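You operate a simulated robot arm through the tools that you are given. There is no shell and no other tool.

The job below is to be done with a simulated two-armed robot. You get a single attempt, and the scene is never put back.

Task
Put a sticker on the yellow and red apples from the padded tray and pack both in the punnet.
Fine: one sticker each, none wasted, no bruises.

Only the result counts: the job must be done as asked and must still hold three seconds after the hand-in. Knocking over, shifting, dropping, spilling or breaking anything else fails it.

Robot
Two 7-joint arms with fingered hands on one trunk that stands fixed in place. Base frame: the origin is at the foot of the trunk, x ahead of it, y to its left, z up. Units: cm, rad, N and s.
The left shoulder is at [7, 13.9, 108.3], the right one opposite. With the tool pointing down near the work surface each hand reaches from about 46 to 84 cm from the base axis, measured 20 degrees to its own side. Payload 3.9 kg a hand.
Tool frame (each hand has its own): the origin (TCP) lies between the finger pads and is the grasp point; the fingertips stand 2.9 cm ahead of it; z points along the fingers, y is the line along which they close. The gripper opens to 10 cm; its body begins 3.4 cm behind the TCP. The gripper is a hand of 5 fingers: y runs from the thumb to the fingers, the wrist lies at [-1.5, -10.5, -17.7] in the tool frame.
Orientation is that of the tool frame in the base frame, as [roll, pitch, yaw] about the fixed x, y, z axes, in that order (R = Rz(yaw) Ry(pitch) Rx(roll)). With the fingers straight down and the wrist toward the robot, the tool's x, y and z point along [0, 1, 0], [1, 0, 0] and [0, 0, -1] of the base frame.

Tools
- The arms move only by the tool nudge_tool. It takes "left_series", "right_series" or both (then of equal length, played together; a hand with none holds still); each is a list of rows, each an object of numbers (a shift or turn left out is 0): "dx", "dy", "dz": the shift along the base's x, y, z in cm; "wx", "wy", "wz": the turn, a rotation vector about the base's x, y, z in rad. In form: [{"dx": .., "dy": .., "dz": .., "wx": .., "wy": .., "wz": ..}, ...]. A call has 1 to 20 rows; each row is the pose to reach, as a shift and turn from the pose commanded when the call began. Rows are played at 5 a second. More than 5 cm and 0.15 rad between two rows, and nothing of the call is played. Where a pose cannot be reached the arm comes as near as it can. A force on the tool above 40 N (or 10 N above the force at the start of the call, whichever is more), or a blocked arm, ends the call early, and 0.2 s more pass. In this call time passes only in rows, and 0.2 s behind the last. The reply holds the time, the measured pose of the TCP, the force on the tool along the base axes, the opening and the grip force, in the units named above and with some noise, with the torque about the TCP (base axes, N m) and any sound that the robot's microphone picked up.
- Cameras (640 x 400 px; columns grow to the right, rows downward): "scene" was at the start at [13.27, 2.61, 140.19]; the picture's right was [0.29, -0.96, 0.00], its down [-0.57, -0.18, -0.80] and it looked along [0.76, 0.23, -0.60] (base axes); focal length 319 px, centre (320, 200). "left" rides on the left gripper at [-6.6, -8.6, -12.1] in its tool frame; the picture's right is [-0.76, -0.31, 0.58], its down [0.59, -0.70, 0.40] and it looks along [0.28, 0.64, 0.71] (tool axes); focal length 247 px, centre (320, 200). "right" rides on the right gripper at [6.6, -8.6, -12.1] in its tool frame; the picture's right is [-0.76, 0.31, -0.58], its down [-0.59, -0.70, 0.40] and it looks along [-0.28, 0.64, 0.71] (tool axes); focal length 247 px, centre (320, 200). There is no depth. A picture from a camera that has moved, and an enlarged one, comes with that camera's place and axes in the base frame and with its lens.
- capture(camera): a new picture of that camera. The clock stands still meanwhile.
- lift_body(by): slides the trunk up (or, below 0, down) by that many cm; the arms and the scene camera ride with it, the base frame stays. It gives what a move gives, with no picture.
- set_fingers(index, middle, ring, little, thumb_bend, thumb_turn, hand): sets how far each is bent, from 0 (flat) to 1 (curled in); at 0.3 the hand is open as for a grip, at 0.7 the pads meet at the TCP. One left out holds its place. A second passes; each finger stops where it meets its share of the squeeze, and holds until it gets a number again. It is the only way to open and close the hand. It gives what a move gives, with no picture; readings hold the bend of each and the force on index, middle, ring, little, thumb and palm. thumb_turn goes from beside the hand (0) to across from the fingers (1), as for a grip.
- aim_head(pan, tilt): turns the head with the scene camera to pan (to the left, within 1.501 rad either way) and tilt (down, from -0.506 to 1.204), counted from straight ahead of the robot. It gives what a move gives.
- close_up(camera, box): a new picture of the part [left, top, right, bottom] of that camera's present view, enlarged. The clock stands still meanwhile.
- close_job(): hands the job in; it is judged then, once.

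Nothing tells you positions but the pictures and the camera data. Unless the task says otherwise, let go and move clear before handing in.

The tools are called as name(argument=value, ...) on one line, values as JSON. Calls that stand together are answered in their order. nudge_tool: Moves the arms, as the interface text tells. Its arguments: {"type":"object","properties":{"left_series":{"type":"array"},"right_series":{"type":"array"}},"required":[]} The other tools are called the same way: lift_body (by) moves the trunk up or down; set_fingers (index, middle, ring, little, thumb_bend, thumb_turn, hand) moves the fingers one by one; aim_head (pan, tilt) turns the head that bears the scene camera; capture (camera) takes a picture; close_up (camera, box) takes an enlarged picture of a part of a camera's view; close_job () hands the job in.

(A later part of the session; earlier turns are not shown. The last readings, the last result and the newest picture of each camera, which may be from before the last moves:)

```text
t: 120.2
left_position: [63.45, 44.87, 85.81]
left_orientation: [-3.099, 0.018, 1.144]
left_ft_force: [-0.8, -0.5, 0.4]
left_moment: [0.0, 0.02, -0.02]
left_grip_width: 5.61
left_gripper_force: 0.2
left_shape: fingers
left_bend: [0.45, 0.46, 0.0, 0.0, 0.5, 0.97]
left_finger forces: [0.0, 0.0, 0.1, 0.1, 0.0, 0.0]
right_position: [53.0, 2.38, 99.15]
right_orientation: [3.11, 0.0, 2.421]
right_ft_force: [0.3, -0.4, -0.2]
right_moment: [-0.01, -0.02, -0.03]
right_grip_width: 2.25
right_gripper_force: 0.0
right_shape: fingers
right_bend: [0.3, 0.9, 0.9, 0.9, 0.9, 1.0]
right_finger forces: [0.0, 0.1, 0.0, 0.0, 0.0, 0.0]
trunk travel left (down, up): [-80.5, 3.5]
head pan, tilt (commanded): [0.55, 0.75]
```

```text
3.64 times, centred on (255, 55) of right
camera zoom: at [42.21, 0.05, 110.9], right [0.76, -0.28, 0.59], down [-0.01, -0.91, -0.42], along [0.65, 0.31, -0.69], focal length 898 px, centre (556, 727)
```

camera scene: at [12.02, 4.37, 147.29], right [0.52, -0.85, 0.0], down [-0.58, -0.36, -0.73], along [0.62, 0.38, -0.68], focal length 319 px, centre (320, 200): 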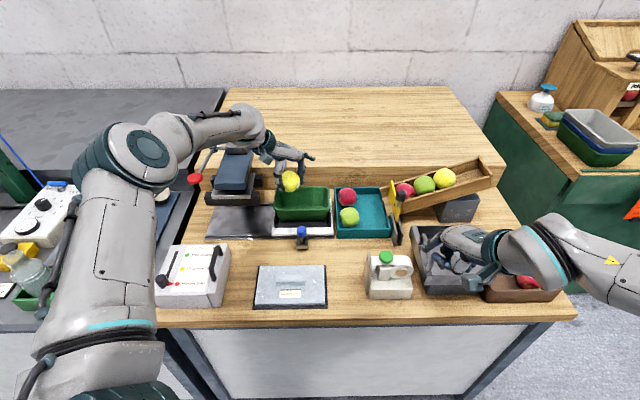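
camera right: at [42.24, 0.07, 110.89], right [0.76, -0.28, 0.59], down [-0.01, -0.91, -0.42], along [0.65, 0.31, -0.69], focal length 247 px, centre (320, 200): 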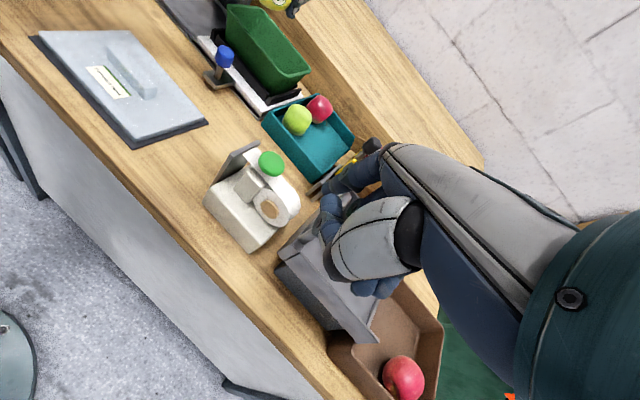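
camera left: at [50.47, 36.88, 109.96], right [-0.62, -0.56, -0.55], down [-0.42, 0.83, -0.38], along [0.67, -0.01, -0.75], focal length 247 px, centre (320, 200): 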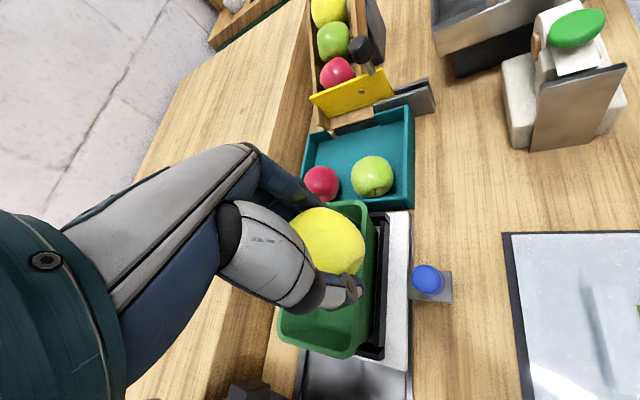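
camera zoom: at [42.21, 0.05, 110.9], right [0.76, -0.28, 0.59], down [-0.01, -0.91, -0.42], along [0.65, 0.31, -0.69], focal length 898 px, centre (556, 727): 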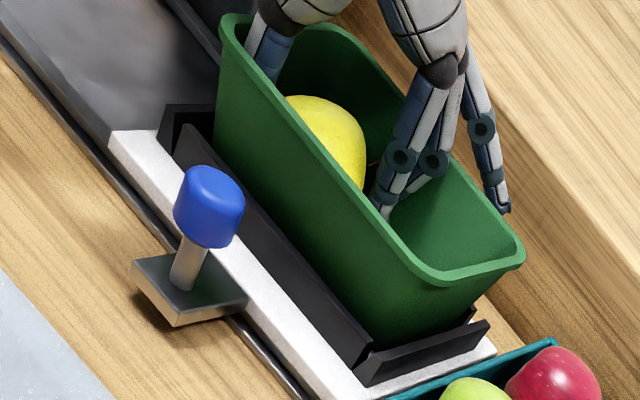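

The apple stays put. I'll lift the hand clear and check.

nudge_tool(left_series=[{"dz": 1.2}, {"dz": 2.6}, {"dz": 4.2}, {"dz": 6}, {"dz": 8}, {"dz": 10}, {"dz": 11.5}])

close_up(camera="scene", box=[260, 150, 360, 240])

close_up(camera="right", box=[190, 0, 320, 110])

capture(camera="left")

```text
t: 121.8
left_position: [63.5, 44.99, 97.34]
left_orientation: [-3.098, 0.019, 1.146]
left_ft_force: [-0.4, 0.1, 0.3]
left_moment: [-0.03, 0.05, 0.0]
left_grip_width: 5.58
left_gripper_force: 0.0
left_shape: fingers
left_bend: [0.45, 0.46, 0.0, 0.0, 0.5, 0.98]
left_finger forces: [0.0, 0.0, 0.1, 0.0, 0.1, 0.0]
right_position: [53.07, 2.53, 99.09]
right_orientation: [3.111, 0.0, 2.419]
right_ft_force: [0.2, 0.7, -0.4]
right_moment: [-0.02, 0.01, -0.01]
right_grip_width: 2.28
right_gripper_force: 0.1
right_shape: fingers
right_bend: [0.3, 0.9, 0.9, 0.9, 0.9, 1.0]
right_finger forces: [0.0, 0.1, 0.0, 0.0, 0.1, 0.0]
trunk travel left (down, up): [-80.5, 3.5]
head pan, tilt (commanded): [0.55, 0.75]
```

```text
4.44 times, centred on (310, 195) of scene
camera zoom: at [11.99, 4.35, 147.29], right [0.52, -0.85, 0.0], down [-0.58, -0.36, -0.73], along [0.62, 0.38, -0.68], focal length 1417 px, centre (364, 222)
```

zoom: 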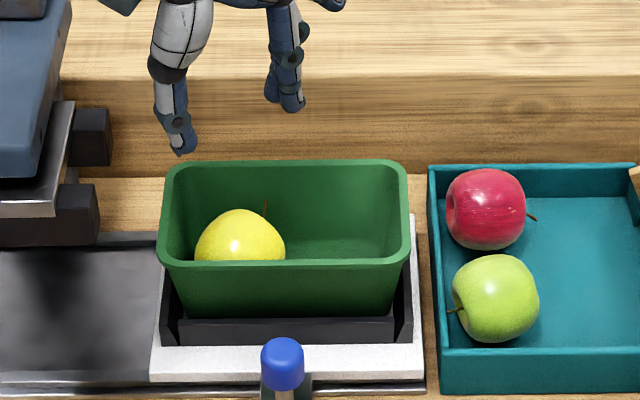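

```text
3.64 times, centred on (255, 55) of right
camera zoom: at [42.19, 0.04, 110.9], right [0.76, -0.28, 0.59], down [-0.01, -0.91, -0.42], along [0.65, 0.31, -0.69], focal length 898 px, centre (556, 727)
```

zoom: 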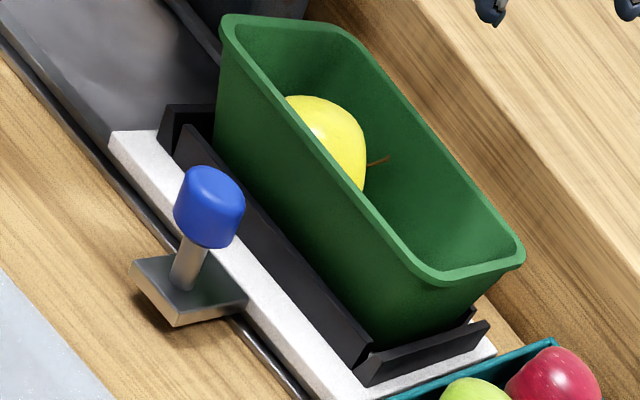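

```text
taken
camera left: at [53.49, 42.49, 110.01], right [-0.62, -0.56, -0.55], down [-0.42, 0.83, -0.38], along [0.67, -0.01, -0.75], focal length 247 px, centre (320, 200)
```

left: 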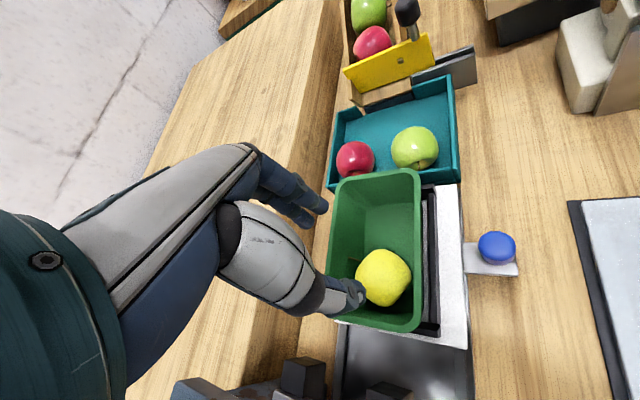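

The yellow apple sits in the left part of the punnet with the stem up and everything else in place. Next I'll get the red apple: I'm presetting a narrow opening, then carrying the hand over to hover above it.

set_fingers(hand="left", index=0.41, middle=0.41, thumb_bend=0.435)

nudge_tool(left_series=[{"dx": 1.2, "dy": -1.2, "dz": 0.5, "wz": 0.13}, {"dx": 2.7, "dy": -2.5, "dz": 0.5, "wz": 0.26}, {"dx": 4.2, "dy": -3.9, "dz": 0.5, "wz": 0.39}, {"dx": 5.8, "dy": -5.3, "dz": 0.5, "wz": 0.52}, {"dx": 7.4, "dy": -6.7, "dz": 0.5, "wz": 0.65}, {"dx": 9, "dy": -8.1, "dz": 0.5, "wz": 0.78}, {"dx": 10.6, "dy": -9.5, "dz": 0.5, "wz": 0.91}, {"dx": 11.6, "dy": -10.4, "dz": 0.5, "wz": 1.04}, {"dx": 12.6, "dy": -11, "dz": 0.5, "wz": 1.1}])

capture(camera="left")

close_up(camera="scene", box=[310, 120, 430, 250])

capture(camera="scene")

```text
t: 122.8
left_position: [63.44, 44.88, 97.38]
left_orientation: [-3.097, 0.02, 1.146]
left_ft_force: [-0.4, 0.2, 0.4]
left_moment: [0.0, -0.01, -0.02]
left_grip_width: 6.97
left_gripper_force: 0.1
left_shape: fingers
left_bend: [0.41, 0.41, 0.0, 0.0, 0.43, 0.98]
left_finger forces: [0.1, 0.1, 0.0, 0.1, 0.0, 0.0]
right_position: [53.04, 2.54, 99.05]
right_orientation: [3.109, -0.001, 2.422]
right_ft_force: [0.0, -0.5, -0.4]
right_moment: [-0.01, 0.01, -0.03]
right_grip_width: 2.26
right_gripper_force: 0.2
right_shape: fingers
right_bend: [0.3, 0.9, 0.9, 0.9, 0.9, 1.0]
right_finger forces: [0.0, 0.0, 0.1, 0.0, 0.0, 0.0]
trunk travel left (down, up): [-80.5, 3.5]
head pan, tilt (commanded): [0.55, 0.75]
```

```text
t: 124.8
left_position: [76.09, 33.98, 97.81]
left_orientation: [-3.099, 0.021, 2.246]
left_ft_force: [0.3, -0.7, 0.2]
left_moment: [-0.03, 0.02, -0.03]
left_grip_width: 6.95
left_gripper_force: 0.1
left_shape: fingers
left_bend: [0.41, 0.41, 0.0, 0.0, 0.43, 0.98]
left_finger forces: [0.0, 0.0, 0.0, 0.0, 0.0, 0.1]
right_position: [52.97, 2.49, 99.06]
right_orientation: [3.11, -0.002, 2.42]
right_ft_force: [-0.3, -0.1, 0.0]
right_moment: [-0.01, 0.0, -0.02]
right_grip_width: 2.26
right_gripper_force: 0.1
right_shape: fingers
right_bend: [0.3, 0.9, 0.9, 0.9, 0.9, 1.0]
right_finger forces: [0.0, 0.0, 0.0, 0.1, 0.0, 0.1]
trunk travel left (down, up): [-80.5, 3.5]
head pan, tilt (commanded): [0.55, 0.75]
```

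```text
taken
camera left: at [73.75, 24.03, 110.45], right [0.22, -0.81, -0.55], down [-0.93, 0.0, -0.38], along [0.31, 0.59, -0.75], focal length 247 px, centre (320, 200)
```

left: 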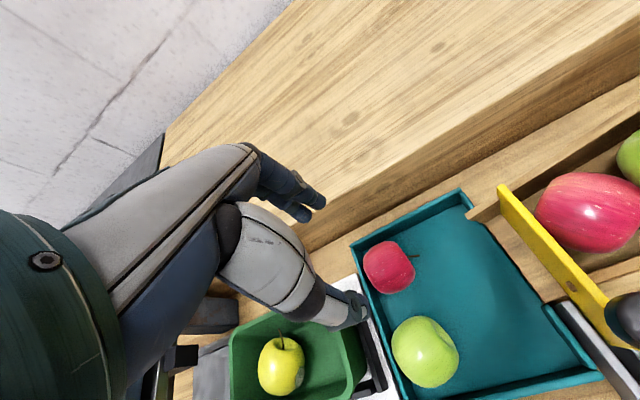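

```text
3.08 times, centred on (370, 185) of scene
camera zoom: at [12.09, 4.39, 147.29], right [0.52, -0.85, 0.0], down [-0.58, -0.36, -0.73], along [0.62, 0.38, -0.68], focal length 981 px, centre (166, 246)
```

zoom: 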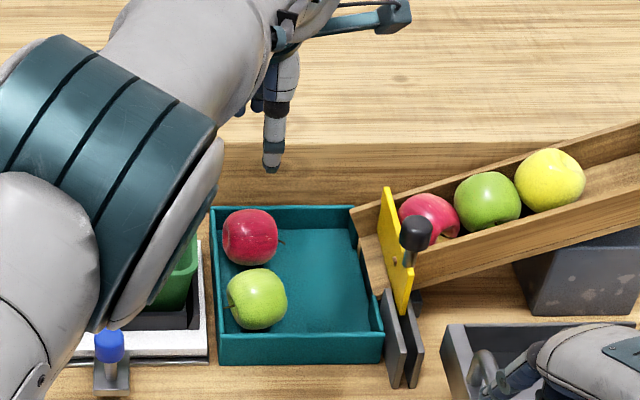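

```text
taken
camera scene: at [12.09, 4.39, 147.29], right [0.52, -0.85, 0.0], down [-0.58, -0.36, -0.73], along [0.62, 0.38, -0.68], focal length 319 px, centre (320, 200)
```

scene: 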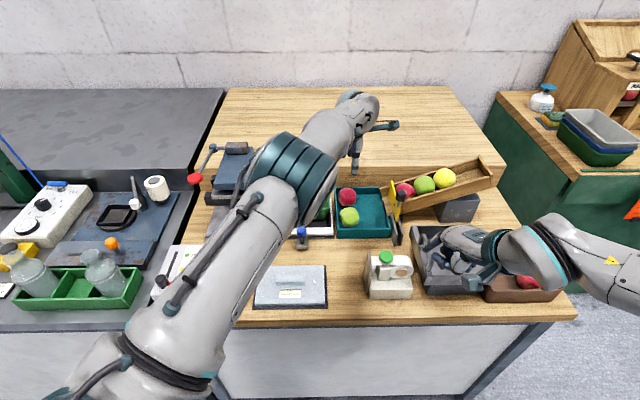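

nudge_tool(left_series=[{"dx": 0.15, "dy": 0, "dz": -2, "wx": 0.022, "wy": -0.027}, {"dx": 0.3, "dy": -0.05, "dz": -4, "wx": 0.044, "wy": -0.055}, {"dx": 0.45, "dy": -0.1, "dz": -6, "wx": 0.066, "wy": -0.082}, {"dx": 0.5, "dy": -0.13, "dz": -8, "wx": 0.0875, "wy": -0.109}, {"dx": 0.5, "dy": -0.13, "dz": -9, "wx": 0.0875, "wy": -0.109}, {"dx": 0.5, "dy": -0.13, "dz": -9, "wx": 0.0875, "wy": -0.109}])

capture(camera="left")

close_up(camera="scene", box=[310, 140, 410, 240])

close_up(camera="right", box=[240, 50, 380, 190])

```text
t: 126.2
left_position: [76.62, 33.85, 88.81]
left_orientation: [3.043, 0.019, 2.242]
left_ft_force: [-0.3, 0.2, -0.7]
left_moment: [0.0, 0.0, -0.02]
left_grip_width: 6.96
left_gripper_force: 0.1
left_shape: fingers
left_bend: [0.41, 0.41, 0.0, 0.0, 0.43, 0.98]
left_finger forces: [0.1, 0.1, 0.1, 0.1, 0.0, 0.0]
right_position: [53.03, 2.51, 99.14]
right_orientation: [3.11, 0.0, 2.42]
right_ft_force: [-0.3, -0.6, -0.4]
right_moment: [0.03, 0.04, 0.03]
right_grip_width: 2.27
right_gripper_force: 0.1
right_shape: fingers
right_bend: [0.3, 0.9, 0.9, 0.9, 0.9, 1.0]
right_finger forces: [0.0, 0.1, 0.0, 0.0, 0.0, 0.0]
trunk travel left (down, up): [-80.5, 3.5]
head pan, tilt (commanded): [0.55, 0.75]
```

```text
taken
camera left: at [72.9, 22.82, 100.19], right [0.28, -0.76, -0.59], down [-0.88, 0.04, -0.48], along [0.39, 0.65, -0.65], focal length 247 px, centre (320, 200)
```

left: 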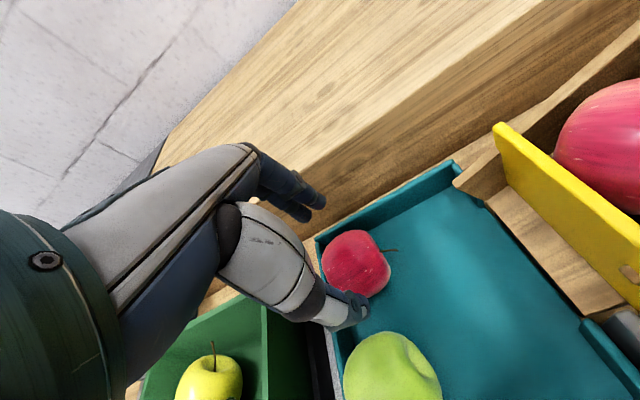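

```text
4.00 times, centred on (360, 190) of scene
camera zoom: at [12.01, 4.37, 147.29], right [0.52, -0.85, 0.0], down [-0.58, -0.36, -0.73], along [0.62, 0.38, -0.68], focal length 1276 px, centre (160, 240)
```

zoom: 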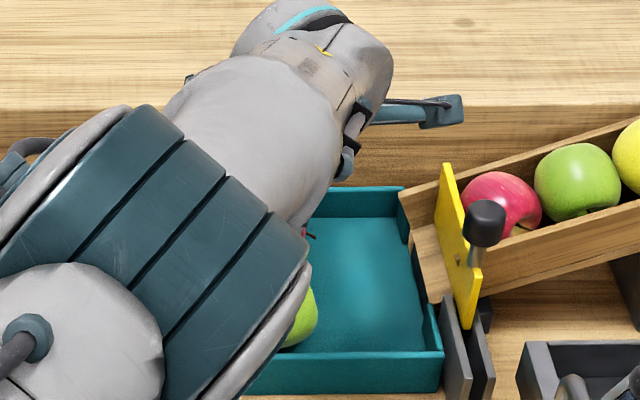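

```text
2.86 times, centred on (310, 120) of right
camera zoom: at [42.21, 0.05, 110.9], right [0.76, -0.28, 0.59], down [-0.01, -0.91, -0.42], along [0.65, 0.31, -0.69], focal length 706 px, centre (349, 429)
```

zoom: 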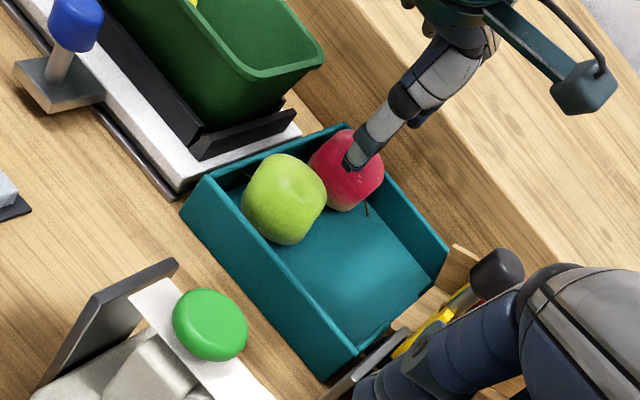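

The thumb's path between the red and green apples is clear by about half a centimetre each way. I'll go down slowly with a tiny correction.

nudge_tool(left_series=[{"dx": 0.11, "dy": -0.29}, {"dx": 0.11, "dy": -0.29, "dz": -0.8}, {"dx": 0.11, "dy": -0.29, "dz": -1.6}, {"dx": 0.11, "dy": -0.29, "dz": -2.4}, {"dx": 0.11, "dy": -0.29, "dz": -3.0}, {"dx": 0.11, "dy": -0.29, "dz": -3.0}])

close_up(camera="left", box=[240, 160, 440, 360])

close_up(camera="right", box=[280, 60, 350, 130])

```text
t: 127.6
left_position: [76.69, 33.54, 85.83]
left_orientation: [3.044, 0.018, 2.243]
left_ft_force: [0.3, 0.0, -0.8]
left_moment: [-0.03, -0.03, 0.02]
left_grip_width: 6.96
left_gripper_force: 0.1
left_shape: fingers
left_bend: [0.41, 0.41, 0.0, 0.0, 0.43, 0.98]
left_finger forces: [0.0, 0.1, 0.0, 0.1, 0.1, 0.0]
right_position: [52.99, 2.64, 99.03]
right_orientation: [3.109, 0.0, 2.421]
right_ft_force: [-0.5, 0.0, 0.7]
right_moment: [0.0, 0.02, -0.02]
right_grip_width: 2.26
right_gripper_force: 0.1
right_shape: fingers
right_bend: [0.3, 0.9, 0.9, 0.9, 0.9, 1.0]
right_finger forces: [0.0, 0.0, 0.0, 0.0, 0.1, 0.0]
trunk travel left (down, up): [-80.5, 3.5]
head pan, tilt (commanded): [0.55, 0.75]
```

```text
2.00 times, centred on (340, 260) of left
camera zoom: at [73.02, 22.5, 97.25], right [0.28, -0.76, -0.59], down [-0.88, 0.04, -0.48], along [0.39, 0.65, -0.65], focal length 494 px, centre (280, 80)
```

zoom: 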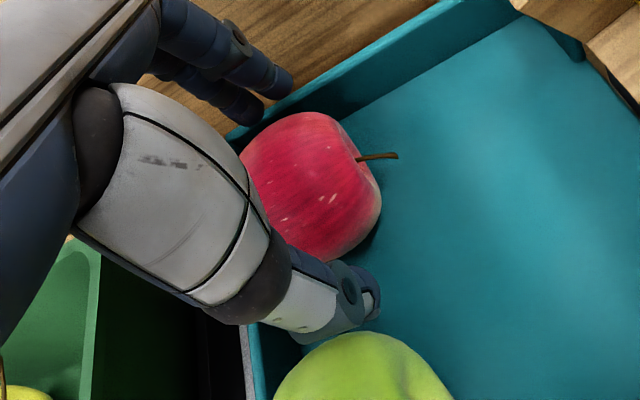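

```text
5.71 times, centred on (315, 95) of right
camera zoom: at [42.21, 0.05, 110.9], right [0.76, -0.28, 0.59], down [-0.01, -0.91, -0.42], along [0.65, 0.31, -0.69], focal length 1411 px, centre (349, 800)
```

zoom: 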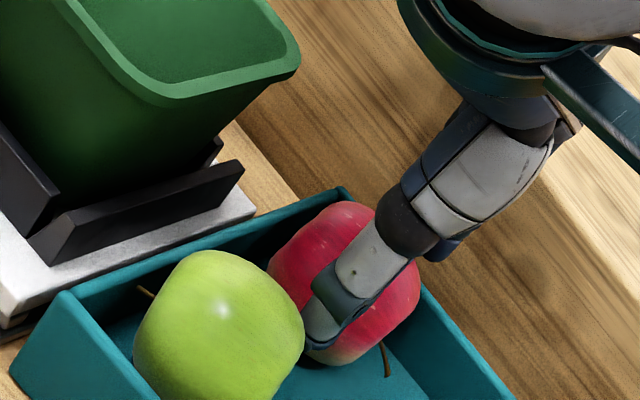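

nudge_tool(left_series=[{"dx": 0.08, "dy": 0.06, "dz": -0.5}, {"dx": 0.08, "dy": 0.06, "dz": -1.0}, {"dx": 0.08, "dy": 0.06, "dz": -1.4}, {"dx": 0.08, "dy": 0.06, "dz": -1.4}])

close_up(camera="left", box=[240, 160, 440, 360])

close_up(camera="right", box=[280, 60, 350, 130])

```text
t: 128.6
left_position: [76.61, 33.25, 84.81]
left_orientation: [3.041, 0.021, 2.241]
left_ft_force: [-10.6, -8.5, 9.8]
left_moment: [1.12, -0.8, 0.47]
left_grip_width: 6.95
left_gripper_force: 10.6
left_shape: fingers
left_bend: [0.41, 0.41, 0.0, 0.0, 0.43, 0.98]
left_finger forces: [0.0, 0.1, 20.8, 0.0, 0.2, 0.1]
right_position: [52.94, 2.3, 99.23]
right_orientation: [3.106, 0.0, 2.421]
right_ft_force: [-0.2, 0.1, -0.1]
right_moment: [-0.01, 0.04, 0.03]
right_grip_width: 2.26
right_gripper_force: 0.0
right_shape: fingers
right_bend: [0.3, 0.9, 0.9, 0.9, 0.9, 1.0]
right_finger forces: [0.1, 0.0, 0.1, 0.1, 0.0, 0.1]
trunk travel left (down, up): [-80.5, 3.5]
head pan, tilt (commanded): [0.55, 0.75]
```

```text
2.00 times, centred on (340, 260) of left
camera zoom: at [72.84, 22.3, 96.22], right [0.28, -0.76, -0.59], down [-0.88, 0.04, -0.48], along [0.39, 0.65, -0.65], focal length 494 px, centre (280, 80)
```

zoom: 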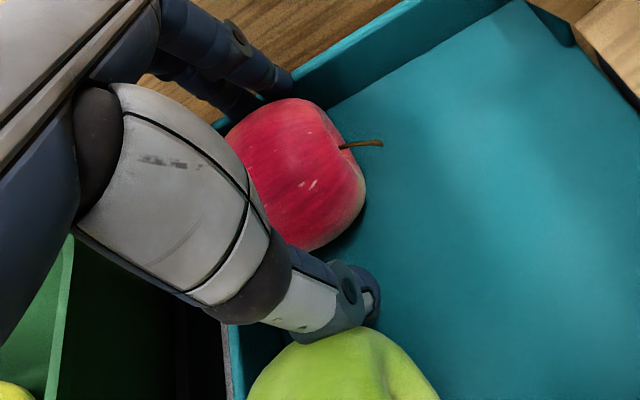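

```text
5.71 times, centred on (315, 95) of right
camera zoom: at [41.88, -0.17, 111.05], right [0.76, -0.28, 0.59], down [-0.01, -0.91, -0.42], along [0.65, 0.31, -0.69], focal length 1411 px, centre (349, 800)
```

zoom: 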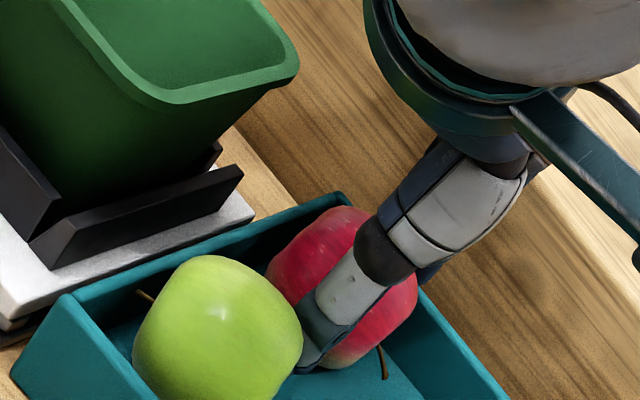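

The extended ring finger met the wooden riser (20 N on that finger only). I'm raising at once and curling it back to match the others before trying again.

nudge_tool(left_series=[{"dz": 0.8}, {"dz": 1.6}, {"dz": 2.6}, {"dz": 2.6}])

set_fingers(hand="left", ring=0.42, little=0.42)

close_up(camera="left", box=[240, 160, 440, 360])

close_up(camera="right", box=[260, 50, 350, 140])

```text
t: 129.6
left_position: [76.68, 33.54, 86.93]
left_orientation: [3.046, 0.019, 2.244]
left_ft_force: [-0.2, 0.2, 0.2]
left_moment: [0.05, -0.03, -0.02]
left_grip_width: 6.93
left_gripper_force: 0.1
left_shape: fingers
left_bend: [0.41, 0.41, 0.0, 0.0, 0.43, 0.98]
left_finger forces: [0.0, 0.0, 0.0, 0.0, 0.0, 0.1]
right_position: [53.12, 2.51, 99.14]
right_orientation: [3.112, -0.001, 2.421]
right_ft_force: [0.0, 0.0, 0.2]
right_moment: [0.0, 0.02, 0.03]
right_grip_width: 2.28
right_gripper_force: 0.0
right_shape: fingers
right_bend: [0.3, 0.9, 0.9, 0.9, 0.9, 1.0]
right_finger forces: [0.1, 0.0, 0.0, 0.1, 0.0, 0.0]
trunk travel left (down, up): [-80.5, 3.5]
head pan, tilt (commanded): [0.55, 0.75]
```

```text
t: 130.6
left_position: [76.7, 33.48, 86.99]
left_orientation: [3.047, 0.019, 2.243]
left_ft_force: [0.3, 0.0, 0.3]
left_moment: [0.01, -0.02, 0.0]
left_grip_width: 6.91
left_gripper_force: 0.0
left_shape: fingers
left_bend: [0.41, 0.41, 0.42, 0.42, 0.43, 0.98]
left_finger forces: [0.0, 0.0, 0.0, 0.0, 0.0, 0.0]
right_position: [53.06, 2.4, 99.08]
right_orientation: [3.11, -0.001, 2.42]
right_ft_force: [0.2, -0.1, -0.4]
right_moment: [0.0, 0.0, -0.01]
right_grip_width: 2.24
right_gripper_force: 0.0
right_shape: fingers
right_bend: [0.3, 0.9, 0.9, 0.9, 0.9, 1.0]
right_finger forces: [0.0, 0.1, 0.1, 0.1, 0.1, 0.0]
trunk travel left (down, up): [-80.5, 3.5]
head pan, tilt (commanded): [0.55, 0.75]
```

```text
2.00 times, centred on (340, 260) of left
camera zoom: at [73.07, 22.55, 98.41], right [0.28, -0.76, -0.59], down [-0.88, 0.04, -0.48], along [0.39, 0.65, -0.65], focal length 494 px, centre (280, 80)
```

zoom: 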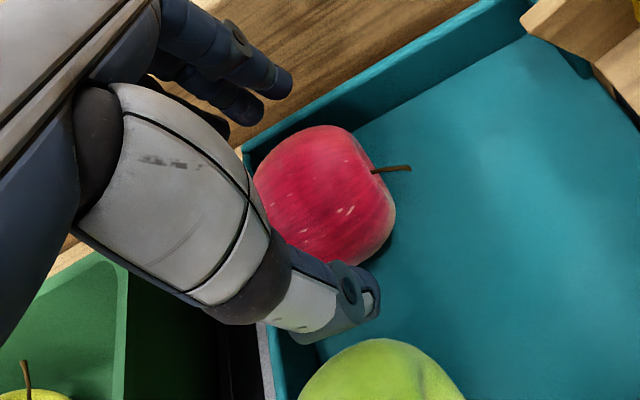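

```text
4.44 times, centred on (305, 95) of right
camera zoom: at [42.22, 0.06, 110.89], right [0.76, -0.28, 0.59], down [-0.01, -0.91, -0.42], along [0.65, 0.31, -0.69], focal length 1098 px, centre (387, 667)
```

zoom: 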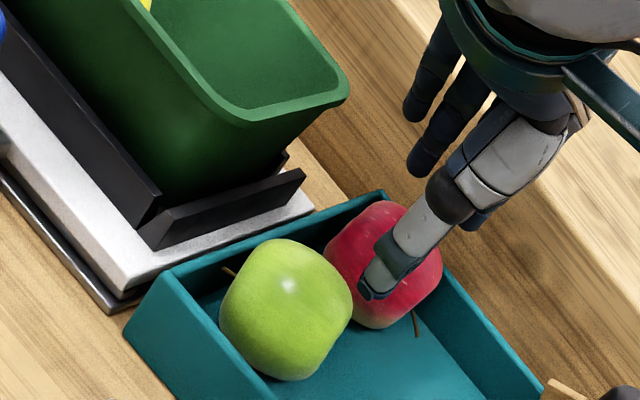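

nudge_tool(left_series=[{"dz": -0.6}, {"dz": -1.2}, {"dz": -1.8}, {"dz": -1.8}])

close_up(camera="left", box=[240, 160, 440, 360])

close_up(camera="right", box=[260, 50, 350, 140])

```text
t: 131.6
left_position: [76.8, 33.53, 85.22]
left_orientation: [3.044, 0.019, 2.242]
left_ft_force: [0.2, 0.2, -0.9]
left_moment: [-0.01, 0.0, -0.03]
left_grip_width: 6.95
left_gripper_force: 0.2
left_shape: fingers
left_bend: [0.41, 0.41, 0.42, 0.42, 0.43, 0.98]
left_finger forces: [0.0, 0.0, 0.0, 0.0, 0.0, 0.0]
right_position: [53.07, 2.42, 99.15]
right_orientation: [3.111, -0.001, 2.421]
right_ft_force: [0.1, 0.7, -0.1]
right_moment: [-0.02, 0.01, -0.01]
right_grip_width: 2.26
right_gripper_force: 0.1
right_shape: fingers
right_bend: [0.3, 0.9, 0.9, 0.9, 0.9, 1.0]
right_finger forces: [0.0, 0.0, 0.0, 0.0, 0.0, 0.0]
trunk travel left (down, up): [-80.5, 3.5]
head pan, tilt (commanded): [0.55, 0.75]
```

```text
2.00 times, centred on (340, 260) of left
camera zoom: at [73.07, 22.59, 96.62], right [0.28, -0.76, -0.59], down [-0.88, 0.04, -0.48], along [0.39, 0.65, -0.65], focal length 494 px, centre (280, 80)
```

zoom: 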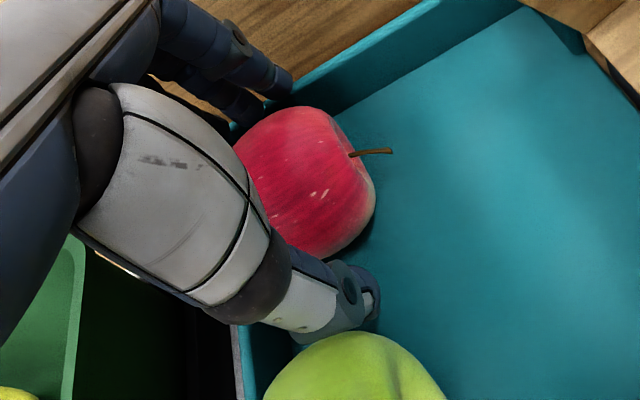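

```text
4.44 times, centred on (305, 95) of right
camera zoom: at [42.21, 0.05, 110.9], right [0.76, -0.28, 0.59], down [-0.01, -0.91, -0.42], along [0.65, 0.31, -0.69], focal length 1098 px, centre (387, 667)
```

zoom: 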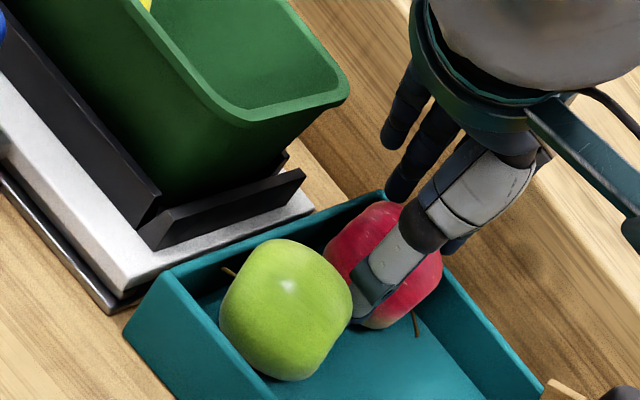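

nudge_tool(left_series=[{"dz": -0.3}, {"dz": -0.6}, {"dz": -0.6}])

set_fingers(hand="left", index=0.45, middle=0.45, thumb_bend=0.47)

close_up(camera="left", box=[240, 160, 440, 360])

```text
t: 132.4
left_position: [76.75, 33.55, 84.56]
left_orientation: [3.045, 0.018, 2.242]
left_ft_force: [-0.6, 0.0, -0.4]
left_moment: [0.01, 0.03, 0.0]
left_grip_width: 6.92
left_gripper_force: 0.0
left_shape: fingers
left_bend: [0.41, 0.41, 0.42, 0.42, 0.43, 0.98]
left_finger forces: [0.0, 0.0, 0.0, 0.1, 0.1, 0.0]
right_position: [53.04, 2.52, 99.03]
right_orientation: [3.11, 0.0, 2.42]
right_ft_force: [0.0, 0.1, 0.7]
right_moment: [-0.02, 0.04, -0.02]
right_grip_width: 2.25
right_gripper_force: 0.1
right_shape: fingers
right_bend: [0.3, 0.9, 0.9, 0.9, 0.9, 1.0]
right_finger forces: [0.0, 0.0, 0.0, 0.0, 0.0, 0.1]
trunk travel left (down, up): [-80.5, 3.5]
head pan, tilt (commanded): [0.55, 0.75]
```

```text
t: 133.4
left_position: [76.74, 33.54, 84.64]
left_orientation: [3.047, 0.02, 2.243]
left_ft_force: [-0.1, -0.1, 0.0]
left_moment: [0.01, -0.01, 0.0]
left_grip_width: 6.03
left_gripper_force: 0.1
left_shape: fingers
left_bend: [0.45, 0.45, 0.42, 0.42, 0.47, 0.98]
left_finger forces: [0.1, 0.0, 0.0, 0.0, 0.1, 0.0]
right_position: [53.03, 2.49, 99.17]
right_orientation: [3.109, 0.002, 2.421]
right_ft_force: [0.5, -0.4, -0.8]
right_moment: [0.0, -0.02, -0.02]
right_grip_width: 2.25
right_gripper_force: 0.1
right_shape: fingers
right_bend: [0.3, 0.9, 0.9, 0.9, 0.9, 1.0]
right_finger forces: [0.0, 0.0, 0.1, 0.1, 0.0, 0.1]
trunk travel left (down, up): [-80.5, 3.5]
head pan, tilt (commanded): [0.55, 0.75]
```

```text
2.00 times, centred on (340, 260) of left
camera zoom: at [73.09, 22.58, 96.01], right [0.28, -0.76, -0.59], down [-0.88, 0.04, -0.48], along [0.39, 0.65, -0.65], focal length 494 px, centre (280, 80)
```

zoom: 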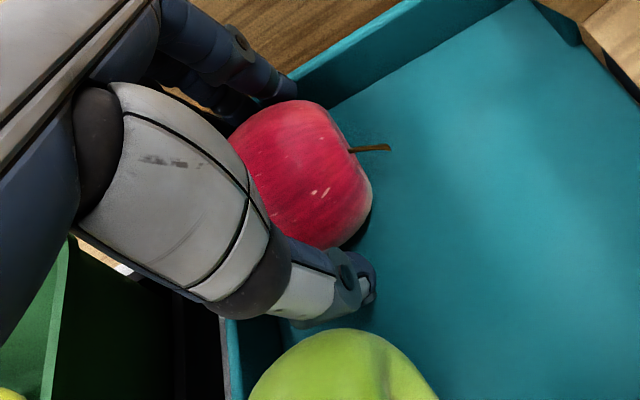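

set_fingers(hand="left", index=0.475, middle=0.48, thumb_bend=0.495)

close_up(camera="left", box=[240, 160, 440, 360])

```text
t: 134.4
left_position: [76.77, 33.63, 84.67]
left_orientation: [3.046, 0.019, 2.243]
left_ft_force: [-0.1, 1.0, 0.7]
left_moment: [0.03, -0.03, -0.01]
left_grip_width: 5.59
left_gripper_force: 0.6
left_shape: fingers
left_bend: [0.47, 0.47, 0.42, 0.42, 0.49, 0.98]
left_finger forces: [0.2, 0.6, 0.0, 0.0, 0.1, 0.0]
right_position: [53.09, 2.43, 99.11]
right_orientation: [3.11, 0.0, 2.419]
right_ft_force: [-0.1, 0.1, -0.5]
right_moment: [-0.02, 0.0, 0.01]
right_grip_width: 2.28
right_gripper_force: 0.0
right_shape: fingers
right_bend: [0.3, 0.9, 0.9, 0.9, 0.9, 1.0]
right_finger forces: [0.0, 0.0, 0.1, 0.0, 0.1, 0.0]
trunk travel left (down, up): [-80.5, 3.5]
head pan, tilt (commanded): [0.55, 0.75]
```

```text
2.00 times, centred on (340, 260) of left
camera zoom: at [73.09, 22.58, 96.02], right [0.28, -0.76, -0.59], down [-0.88, 0.04, -0.48], along [0.39, 0.65, -0.65], focal length 494 px, centre (280, 80)
```

zoom: 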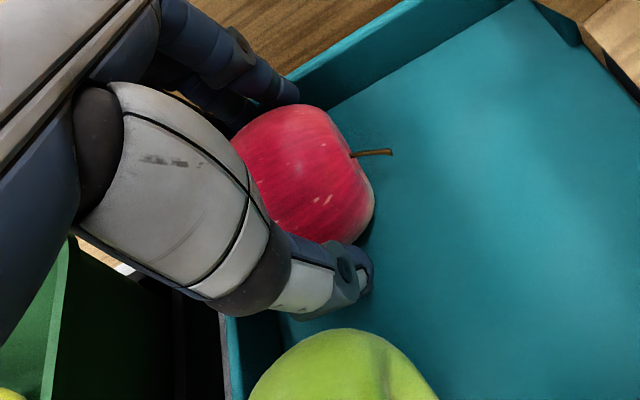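

set_fingers(hand="left", thumb_bend=0.52)

close_up(camera="left", box=[240, 160, 440, 360])

```text
t: 135.4
left_position: [76.78, 33.58, 84.62]
left_orientation: [3.045, 0.019, 2.244]
left_ft_force: [0.4, 1.3, 1.3]
left_moment: [0.01, -0.01, 0.03]
left_grip_width: 5.27
left_gripper_force: 0.6
left_shape: fingers
left_bend: [0.47, 0.47, 0.42, 0.42, 0.52, 0.98]
left_finger forces: [0.4, 0.5, 0.0, 0.0, 0.3, 0.0]
right_position: [52.98, 2.43, 99.01]
right_orientation: [3.111, 0.001, 2.422]
right_ft_force: [0.7, -0.9, -0.2]
right_moment: [-0.01, 0.01, -0.03]
right_grip_width: 2.27
right_gripper_force: 0.0
right_shape: fingers
right_bend: [0.3, 0.9, 0.9, 0.9, 0.9, 1.0]
right_finger forces: [0.0, 0.0, 0.1, 0.0, 0.0, 0.0]
trunk travel left (down, up): [-80.5, 3.5]
head pan, tilt (commanded): [0.55, 0.75]
```

```text
2.00 times, centred on (340, 260) of left
camera zoom: at [73.09, 22.58, 96.01], right [0.28, -0.76, -0.59], down [-0.88, 0.04, -0.48], along [0.39, 0.65, -0.65], focal length 494 px, centre (280, 80)
```

zoom: 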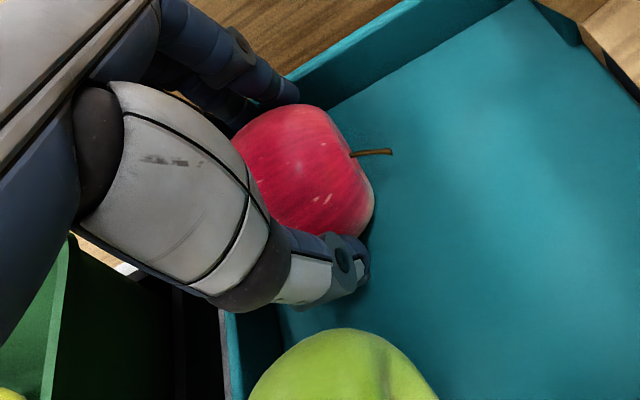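

Thumb and fingers now both touch lightly. I'll firm the grip gradually to the level that worked before.

set_fingers(hand="left", index=0.49, middle=0.5, thumb_bend=0.54)

set_fingers(hand="left", index=0.505, middle=0.525, thumb_bend=0.555)

close_up(camera="left", box=[240, 160, 440, 360])

```text
t: 136.4
left_position: [76.71, 33.55, 84.64]
left_orientation: [3.046, 0.019, 2.244]
left_ft_force: [0.7, 1.2, 0.8]
left_moment: [0.05, -0.03, 0.0]
left_grip_width: 5.12
left_gripper_force: 1.6
left_shape: fingers
left_bend: [0.48, 0.48, 0.42, 0.42, 0.53, 0.97]
left_finger forces: [1.2, 1.3, 0.0, 0.0, 1.4, 0.0]
right_position: [53.09, 2.59, 99.07]
right_orientation: [3.111, 0.0, 2.422]
right_ft_force: [0.8, -0.7, 0.2]
right_moment: [0.0, 0.02, 0.01]
right_grip_width: 2.25
right_gripper_force: 0.1
right_shape: fingers
right_bend: [0.3, 0.9, 0.9, 0.9, 0.9, 1.0]
right_finger forces: [0.0, 0.0, 0.0, 0.0, 0.0, 0.0]
trunk travel left (down, up): [-80.5, 3.5]
head pan, tilt (commanded): [0.55, 0.75]
```

```text
t: 137.4
left_position: [76.84, 33.6, 84.61]
left_orientation: [3.046, 0.019, 2.243]
left_ft_force: [1.9, 0.0, 1.6]
left_moment: [0.09, -0.09, 0.01]
left_grip_width: 5.07
left_gripper_force: 3.2
left_shape: fingers
left_bend: [0.48, 0.49, 0.42, 0.42, 0.53, 0.97]
left_finger forces: [1.9, 2.4, 0.0, 0.0, 2.3, 0.0]
right_position: [52.95, 2.48, 99.06]
right_orientation: [3.111, 0.001, 2.421]
right_ft_force: [-0.6, -0.5, -0.4]
right_moment: [0.0, -0.01, 0.01]
right_grip_width: 2.28
right_gripper_force: 0.0
right_shape: fingers
right_bend: [0.3, 0.9, 0.9, 0.9, 0.9, 1.0]
right_finger forces: [0.1, 0.1, 0.0, 0.0, 0.1, 0.1]
trunk travel left (down, up): [-80.5, 3.5]
head pan, tilt (commanded): [0.55, 0.75]
```

```text
2.00 times, centred on (340, 260) of left
camera zoom: at [73.08, 22.59, 96.03], right [0.28, -0.76, -0.59], down [-0.88, 0.04, -0.48], along [0.39, 0.65, -0.65], focal length 494 px, centre (280, 80)
```

zoom: 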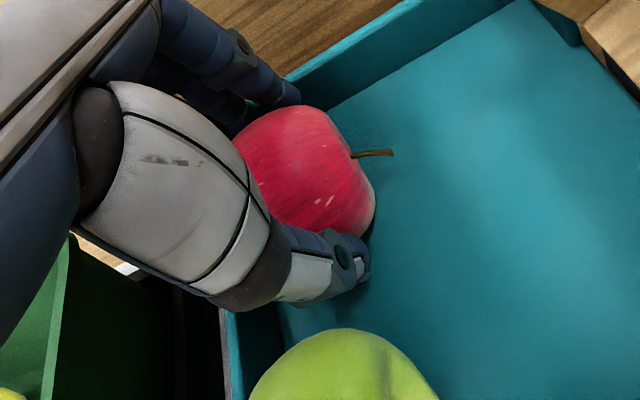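

nudge_tool(left_series=[{"dz": 0.4}, {"dz": 0.9}, {"dz": 1.5}])

close_up(camera="left", box=[240, 160, 440, 360])

close_up(camera="right", box=[260, 50, 350, 140])

```text
t: 138.2
left_position: [76.86, 33.49, 86.07]
left_orientation: [3.046, 0.018, 2.243]
left_ft_force: [-0.8, -0.3, -0.2]
left_moment: [-0.01, 0.01, 0.0]
left_grip_width: 5.06
left_gripper_force: 2.6
left_shape: fingers
left_bend: [0.49, 0.5, 0.42, 0.42, 0.53, 0.97]
left_finger forces: [1.0, 1.8, 0.0, 0.0, 2.8, 0.1]
right_position: [53.04, 2.53, 99.06]
right_orientation: [3.112, 0.0, 2.421]
right_ft_force: [-0.5, 0.2, -0.9]
right_moment: [-0.01, -0.01, -0.02]
right_grip_width: 2.27
right_gripper_force: 0.1
right_shape: fingers
right_bend: [0.3, 0.9, 0.9, 0.9, 0.9, 1.0]
right_finger forces: [0.0, 0.0, 0.0, 0.0, 0.1, 0.0]
trunk travel left (down, up): [-80.5, 3.5]
head pan, tilt (commanded): [0.55, 0.75]
```

```text
2.00 times, centred on (340, 260) of left
camera zoom: at [73.1, 22.55, 97.51], right [0.28, -0.76, -0.59], down [-0.88, 0.04, -0.48], along [0.39, 0.65, -0.65], focal length 494 px, centre (280, 80)
```

zoom: 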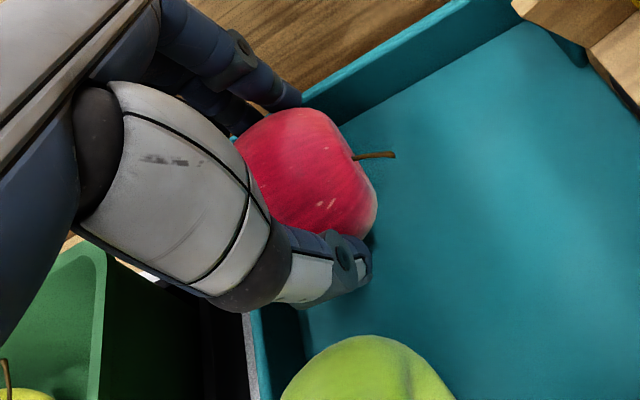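

```text
4.44 times, centred on (305, 95) of right
camera zoom: at [42.22, 0.06, 110.89], right [0.76, -0.28, 0.59], down [-0.01, -0.91, -0.42], along [0.65, 0.31, -0.69], focal length 1098 px, centre (387, 667)
```

zoom: 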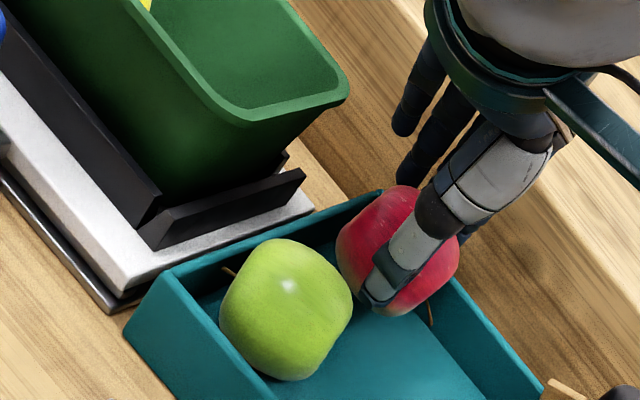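

The red apple is lifted and the green one hasn't moved. I'll firm the index a touch, then raise clear.

set_fingers(hand="left", index=0.525, thumb_bend=0.565)

nudge_tool(left_series=[{"dz": 1}, {"dz": 2.2}, {"dz": 3.5}, {"dz": 5}, {"dz": 6.5}, {"dz": 8}, {"dx": -0.5, "dz": 9.5}, {"dx": -1, "dz": 11}])

close_up(camera="left", box=[240, 160, 440, 360])

capture(camera="right")

```text
t: 139.2
left_position: [76.7, 33.57, 86.13]
left_orientation: [3.046, 0.019, 2.243]
left_ft_force: [-0.1, -0.5, -1.0]
left_moment: [0.0, 0.0, -0.01]
left_grip_width: 5.0
left_gripper_force: 3.1
left_shape: fingers
left_bend: [0.5, 0.5, 0.42, 0.42, 0.53, 0.97]
left_finger forces: [1.9, 1.5, 0.0, 0.1, 3.5, 0.1]
right_position: [53.23, 2.56, 99.07]
right_orientation: [3.11, -0.002, 2.421]
right_ft_force: [1.1, 0.4, -0.6]
right_moment: [0.01, 0.03, -0.04]
right_grip_width: 2.25
right_gripper_force: 0.0
right_shape: fingers
right_bend: [0.3, 0.9, 0.9, 0.9, 0.9, 1.0]
right_finger forces: [0.0, 0.0, 0.1, 0.0, 0.0, 0.1]
trunk travel left (down, up): [-80.5, 3.5]
head pan, tilt (commanded): [0.55, 0.75]
```

```text
t: 141.0
left_position: [75.84, 33.45, 97.2]
left_orientation: [3.045, 0.019, 2.242]
left_ft_force: [0.1, -0.5, -0.5]
left_moment: [0.03, 0.0, 0.02]
left_grip_width: 4.94
left_gripper_force: 3.2
left_shape: fingers
left_bend: [0.5, 0.5, 0.42, 0.42, 0.53, 0.97]
left_finger forces: [1.9, 1.5, 0.1, 0.0, 3.6, 0.0]
right_position: [53.04, 2.5, 99.13]
right_orientation: [3.111, -0.001, 2.42]
right_ft_force: [-0.1, -0.1, 0.7]
right_moment: [0.01, -0.01, -0.03]
right_grip_width: 2.25
right_gripper_force: 0.0
right_shape: fingers
right_bend: [0.3, 0.9, 0.9, 0.9, 0.9, 1.0]
right_finger forces: [0.1, 0.0, 0.0, 0.0, 0.1, 0.1]
trunk travel left (down, up): [-80.5, 3.5]
head pan, tilt (commanded): [0.55, 0.75]
```

```text
2.00 times, centred on (340, 260) of left
camera zoom: at [72.0, 22.52, 108.58], right [0.28, -0.76, -0.59], down [-0.88, 0.04, -0.48], along [0.39, 0.65, -0.65], focal length 494 px, centre (280, 80)
```

zoom: 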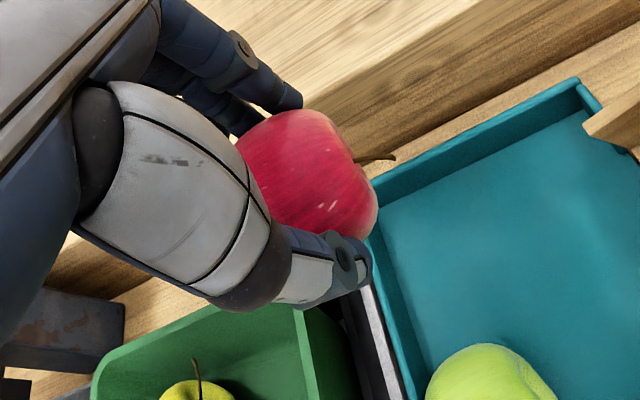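

```text
taken
camera right: at [42.18, 0.04, 110.91], right [0.76, -0.28, 0.59], down [-0.01, -0.91, -0.42], along [0.65, 0.31, -0.69], focal length 247 px, centre (320, 200)
```

right: 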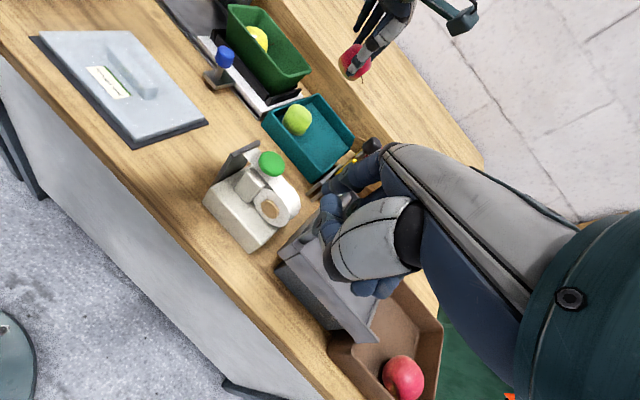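

Firm grip on the red apple. I'll carry it back to the dispenser, levelling and turning the hand to the same pose that worked for the yellow one.

nudge_tool(left_series=[{"dx": -2.5, "dy": -0.9, "dz": 0.5, "wx": -0.02, "wy": 0.025}, {"dx": -5.5, "dy": -2, "dz": 0.5, "wx": -0.044, "wy": 0.055}, {"dx": -8.7, "dy": -3.2, "dz": 0.5, "wx": -0.066, "wy": 0.082}, {"dx": -11.8, "dy": -4.4, "dz": 0.5, "wx": -0.0875, "wy": 0.109}])

nudge_tool(left_series=[{"dx": -2, "dy": -0.7, "dz": -0.3, "wz": -0.1}, {"dx": -4.5, "dy": -1.6, "dz": -0.7, "wz": -0.2}, {"dx": -7, "dy": -2.5, "dz": -1.2, "wz": -0.3}, {"dx": -9.5, "dy": -3.4, "dz": -1.8, "wz": -0.4}, {"dx": -11.5, "dy": -4.1, "dz": -2.5, "wz": -0.5}, {"dx": -12.5, "dy": -4.5, "dz": -3.5, "wz": -0.6}, {"dx": -12.5, "dy": -4.5, "dz": -4.5, "wz": -0.6}])

capture(camera="right")

capture(camera="left")

capture(camera="scene")

```text
t: 142.0
left_position: [63.91, 29.1, 97.66]
left_orientation: [-3.1, 0.02, 2.246]
left_ft_force: [0.0, 0.3, 0.2]
left_moment: [0.05, -0.02, 0.0]
left_grip_width: 4.95
left_gripper_force: 3.4
left_shape: fingers
left_bend: [0.5, 0.5, 0.42, 0.42, 0.53, 0.97]
left_finger forces: [1.9, 1.5, 0.1, 0.0, 3.4, 0.0]
right_position: [52.83, 2.44, 99.12]
right_orientation: [3.111, 0.0, 2.421]
right_ft_force: [-0.8, -0.4, 0.9]
right_moment: [0.0, -0.03, -0.04]
right_grip_width: 2.24
right_gripper_force: 0.1
right_shape: fingers
right_bend: [0.3, 0.9, 0.9, 0.9, 0.9, 1.0]
right_finger forces: [0.0, 0.0, 0.0, 0.0, 0.0, 0.0]
trunk travel left (down, up): [-80.5, 3.5]
head pan, tilt (commanded): [0.55, 0.75]
```

```text
t: 143.6
left_position: [51.59, 24.6, 93.06]
left_orientation: [-3.098, 0.019, 1.644]
left_ft_force: [-0.1, 0.3, -1.4]
left_moment: [0.01, 0.03, 0.02]
left_grip_width: 4.95
left_gripper_force: 2.9
left_shape: fingers
left_bend: [0.5, 0.5, 0.42, 0.42, 0.53, 0.97]
left_finger forces: [1.9, 1.5, 0.1, 0.0, 3.4, 0.0]
right_position: [53.12, 2.47, 98.97]
right_orientation: [3.109, -0.003, 2.421]
right_ft_force: [0.3, 0.1, -0.3]
right_moment: [0.01, 0.01, -0.03]
right_grip_width: 2.29
right_gripper_force: 0.0
right_shape: fingers
right_bend: [0.3, 0.9, 0.9, 0.9, 0.9, 1.0]
right_finger forces: [0.2, 0.0, 0.0, 0.0, 0.0, 0.0]
trunk travel left (down, up): [-80.5, 3.5]
head pan, tilt (commanded): [0.55, 0.75]
```

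```text
taken
camera right: at [42.26, 0.02, 110.88], right [0.76, -0.28, 0.59], down [-0.01, -0.91, -0.42], along [0.65, 0.31, -0.69], focal length 247 px, centre (320, 200)
```

right: 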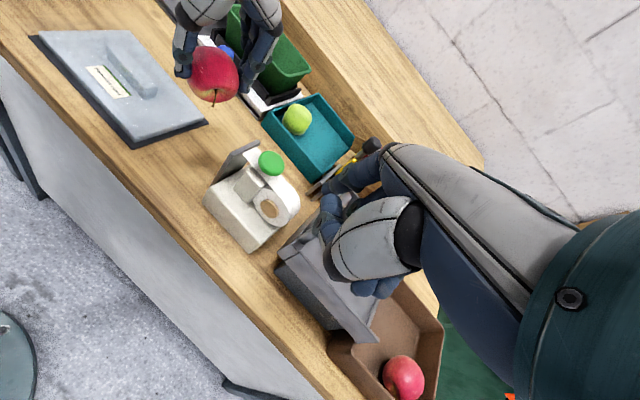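

```text
taken
camera left: at [43.96, 17.73, 105.75], right [-0.28, -0.79, -0.55], down [-0.76, 0.53, -0.38], along [0.59, 0.31, -0.75], focal length 247 px, centre (320, 200)
```

left: 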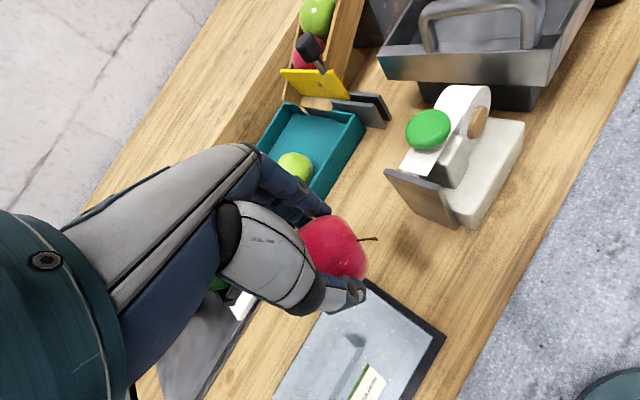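

```text
taken
camera scene: at [12.09, 4.33, 147.29], right [0.52, -0.85, 0.0], down [-0.58, -0.36, -0.73], along [0.62, 0.38, -0.68], focal length 319 px, centre (320, 200)
```

scene: 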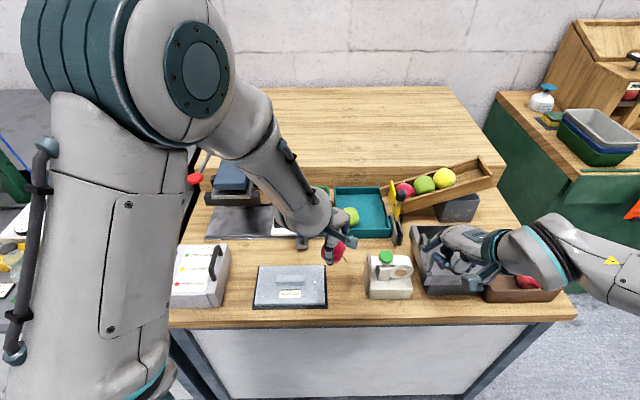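

close_up(camera="right", box=[160, 20, 290, 130])

close_up(camera="left", box=[250, 170, 430, 330])

```text
3.64 times, centred on (225, 75) of right
camera zoom: at [42.26, 0.02, 110.88], right [0.76, -0.28, 0.59], down [-0.01, -0.91, -0.42], along [0.65, 0.31, -0.69], focal length 898 px, centre (666, 654)
```

zoom: 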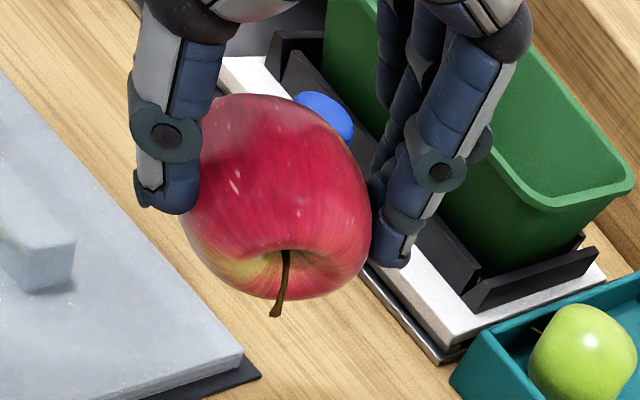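

```text
2.50 times, centred on (340, 250) of left
camera zoom: at [43.96, 17.73, 105.75], right [-0.28, -0.79, -0.55], down [-0.76, 0.53, -0.38], along [0.59, 0.31, -0.75], focal length 617 px, centre (270, 75)
```

zoom: 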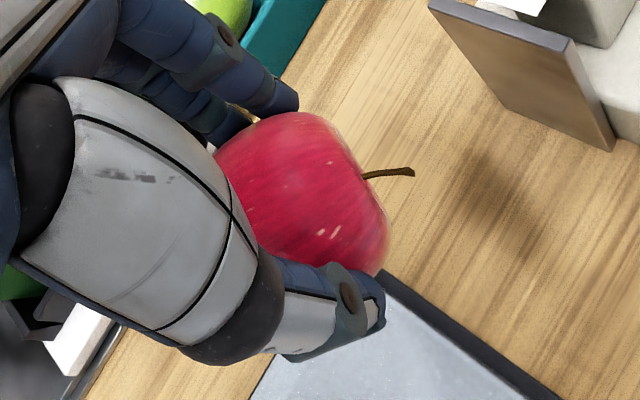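

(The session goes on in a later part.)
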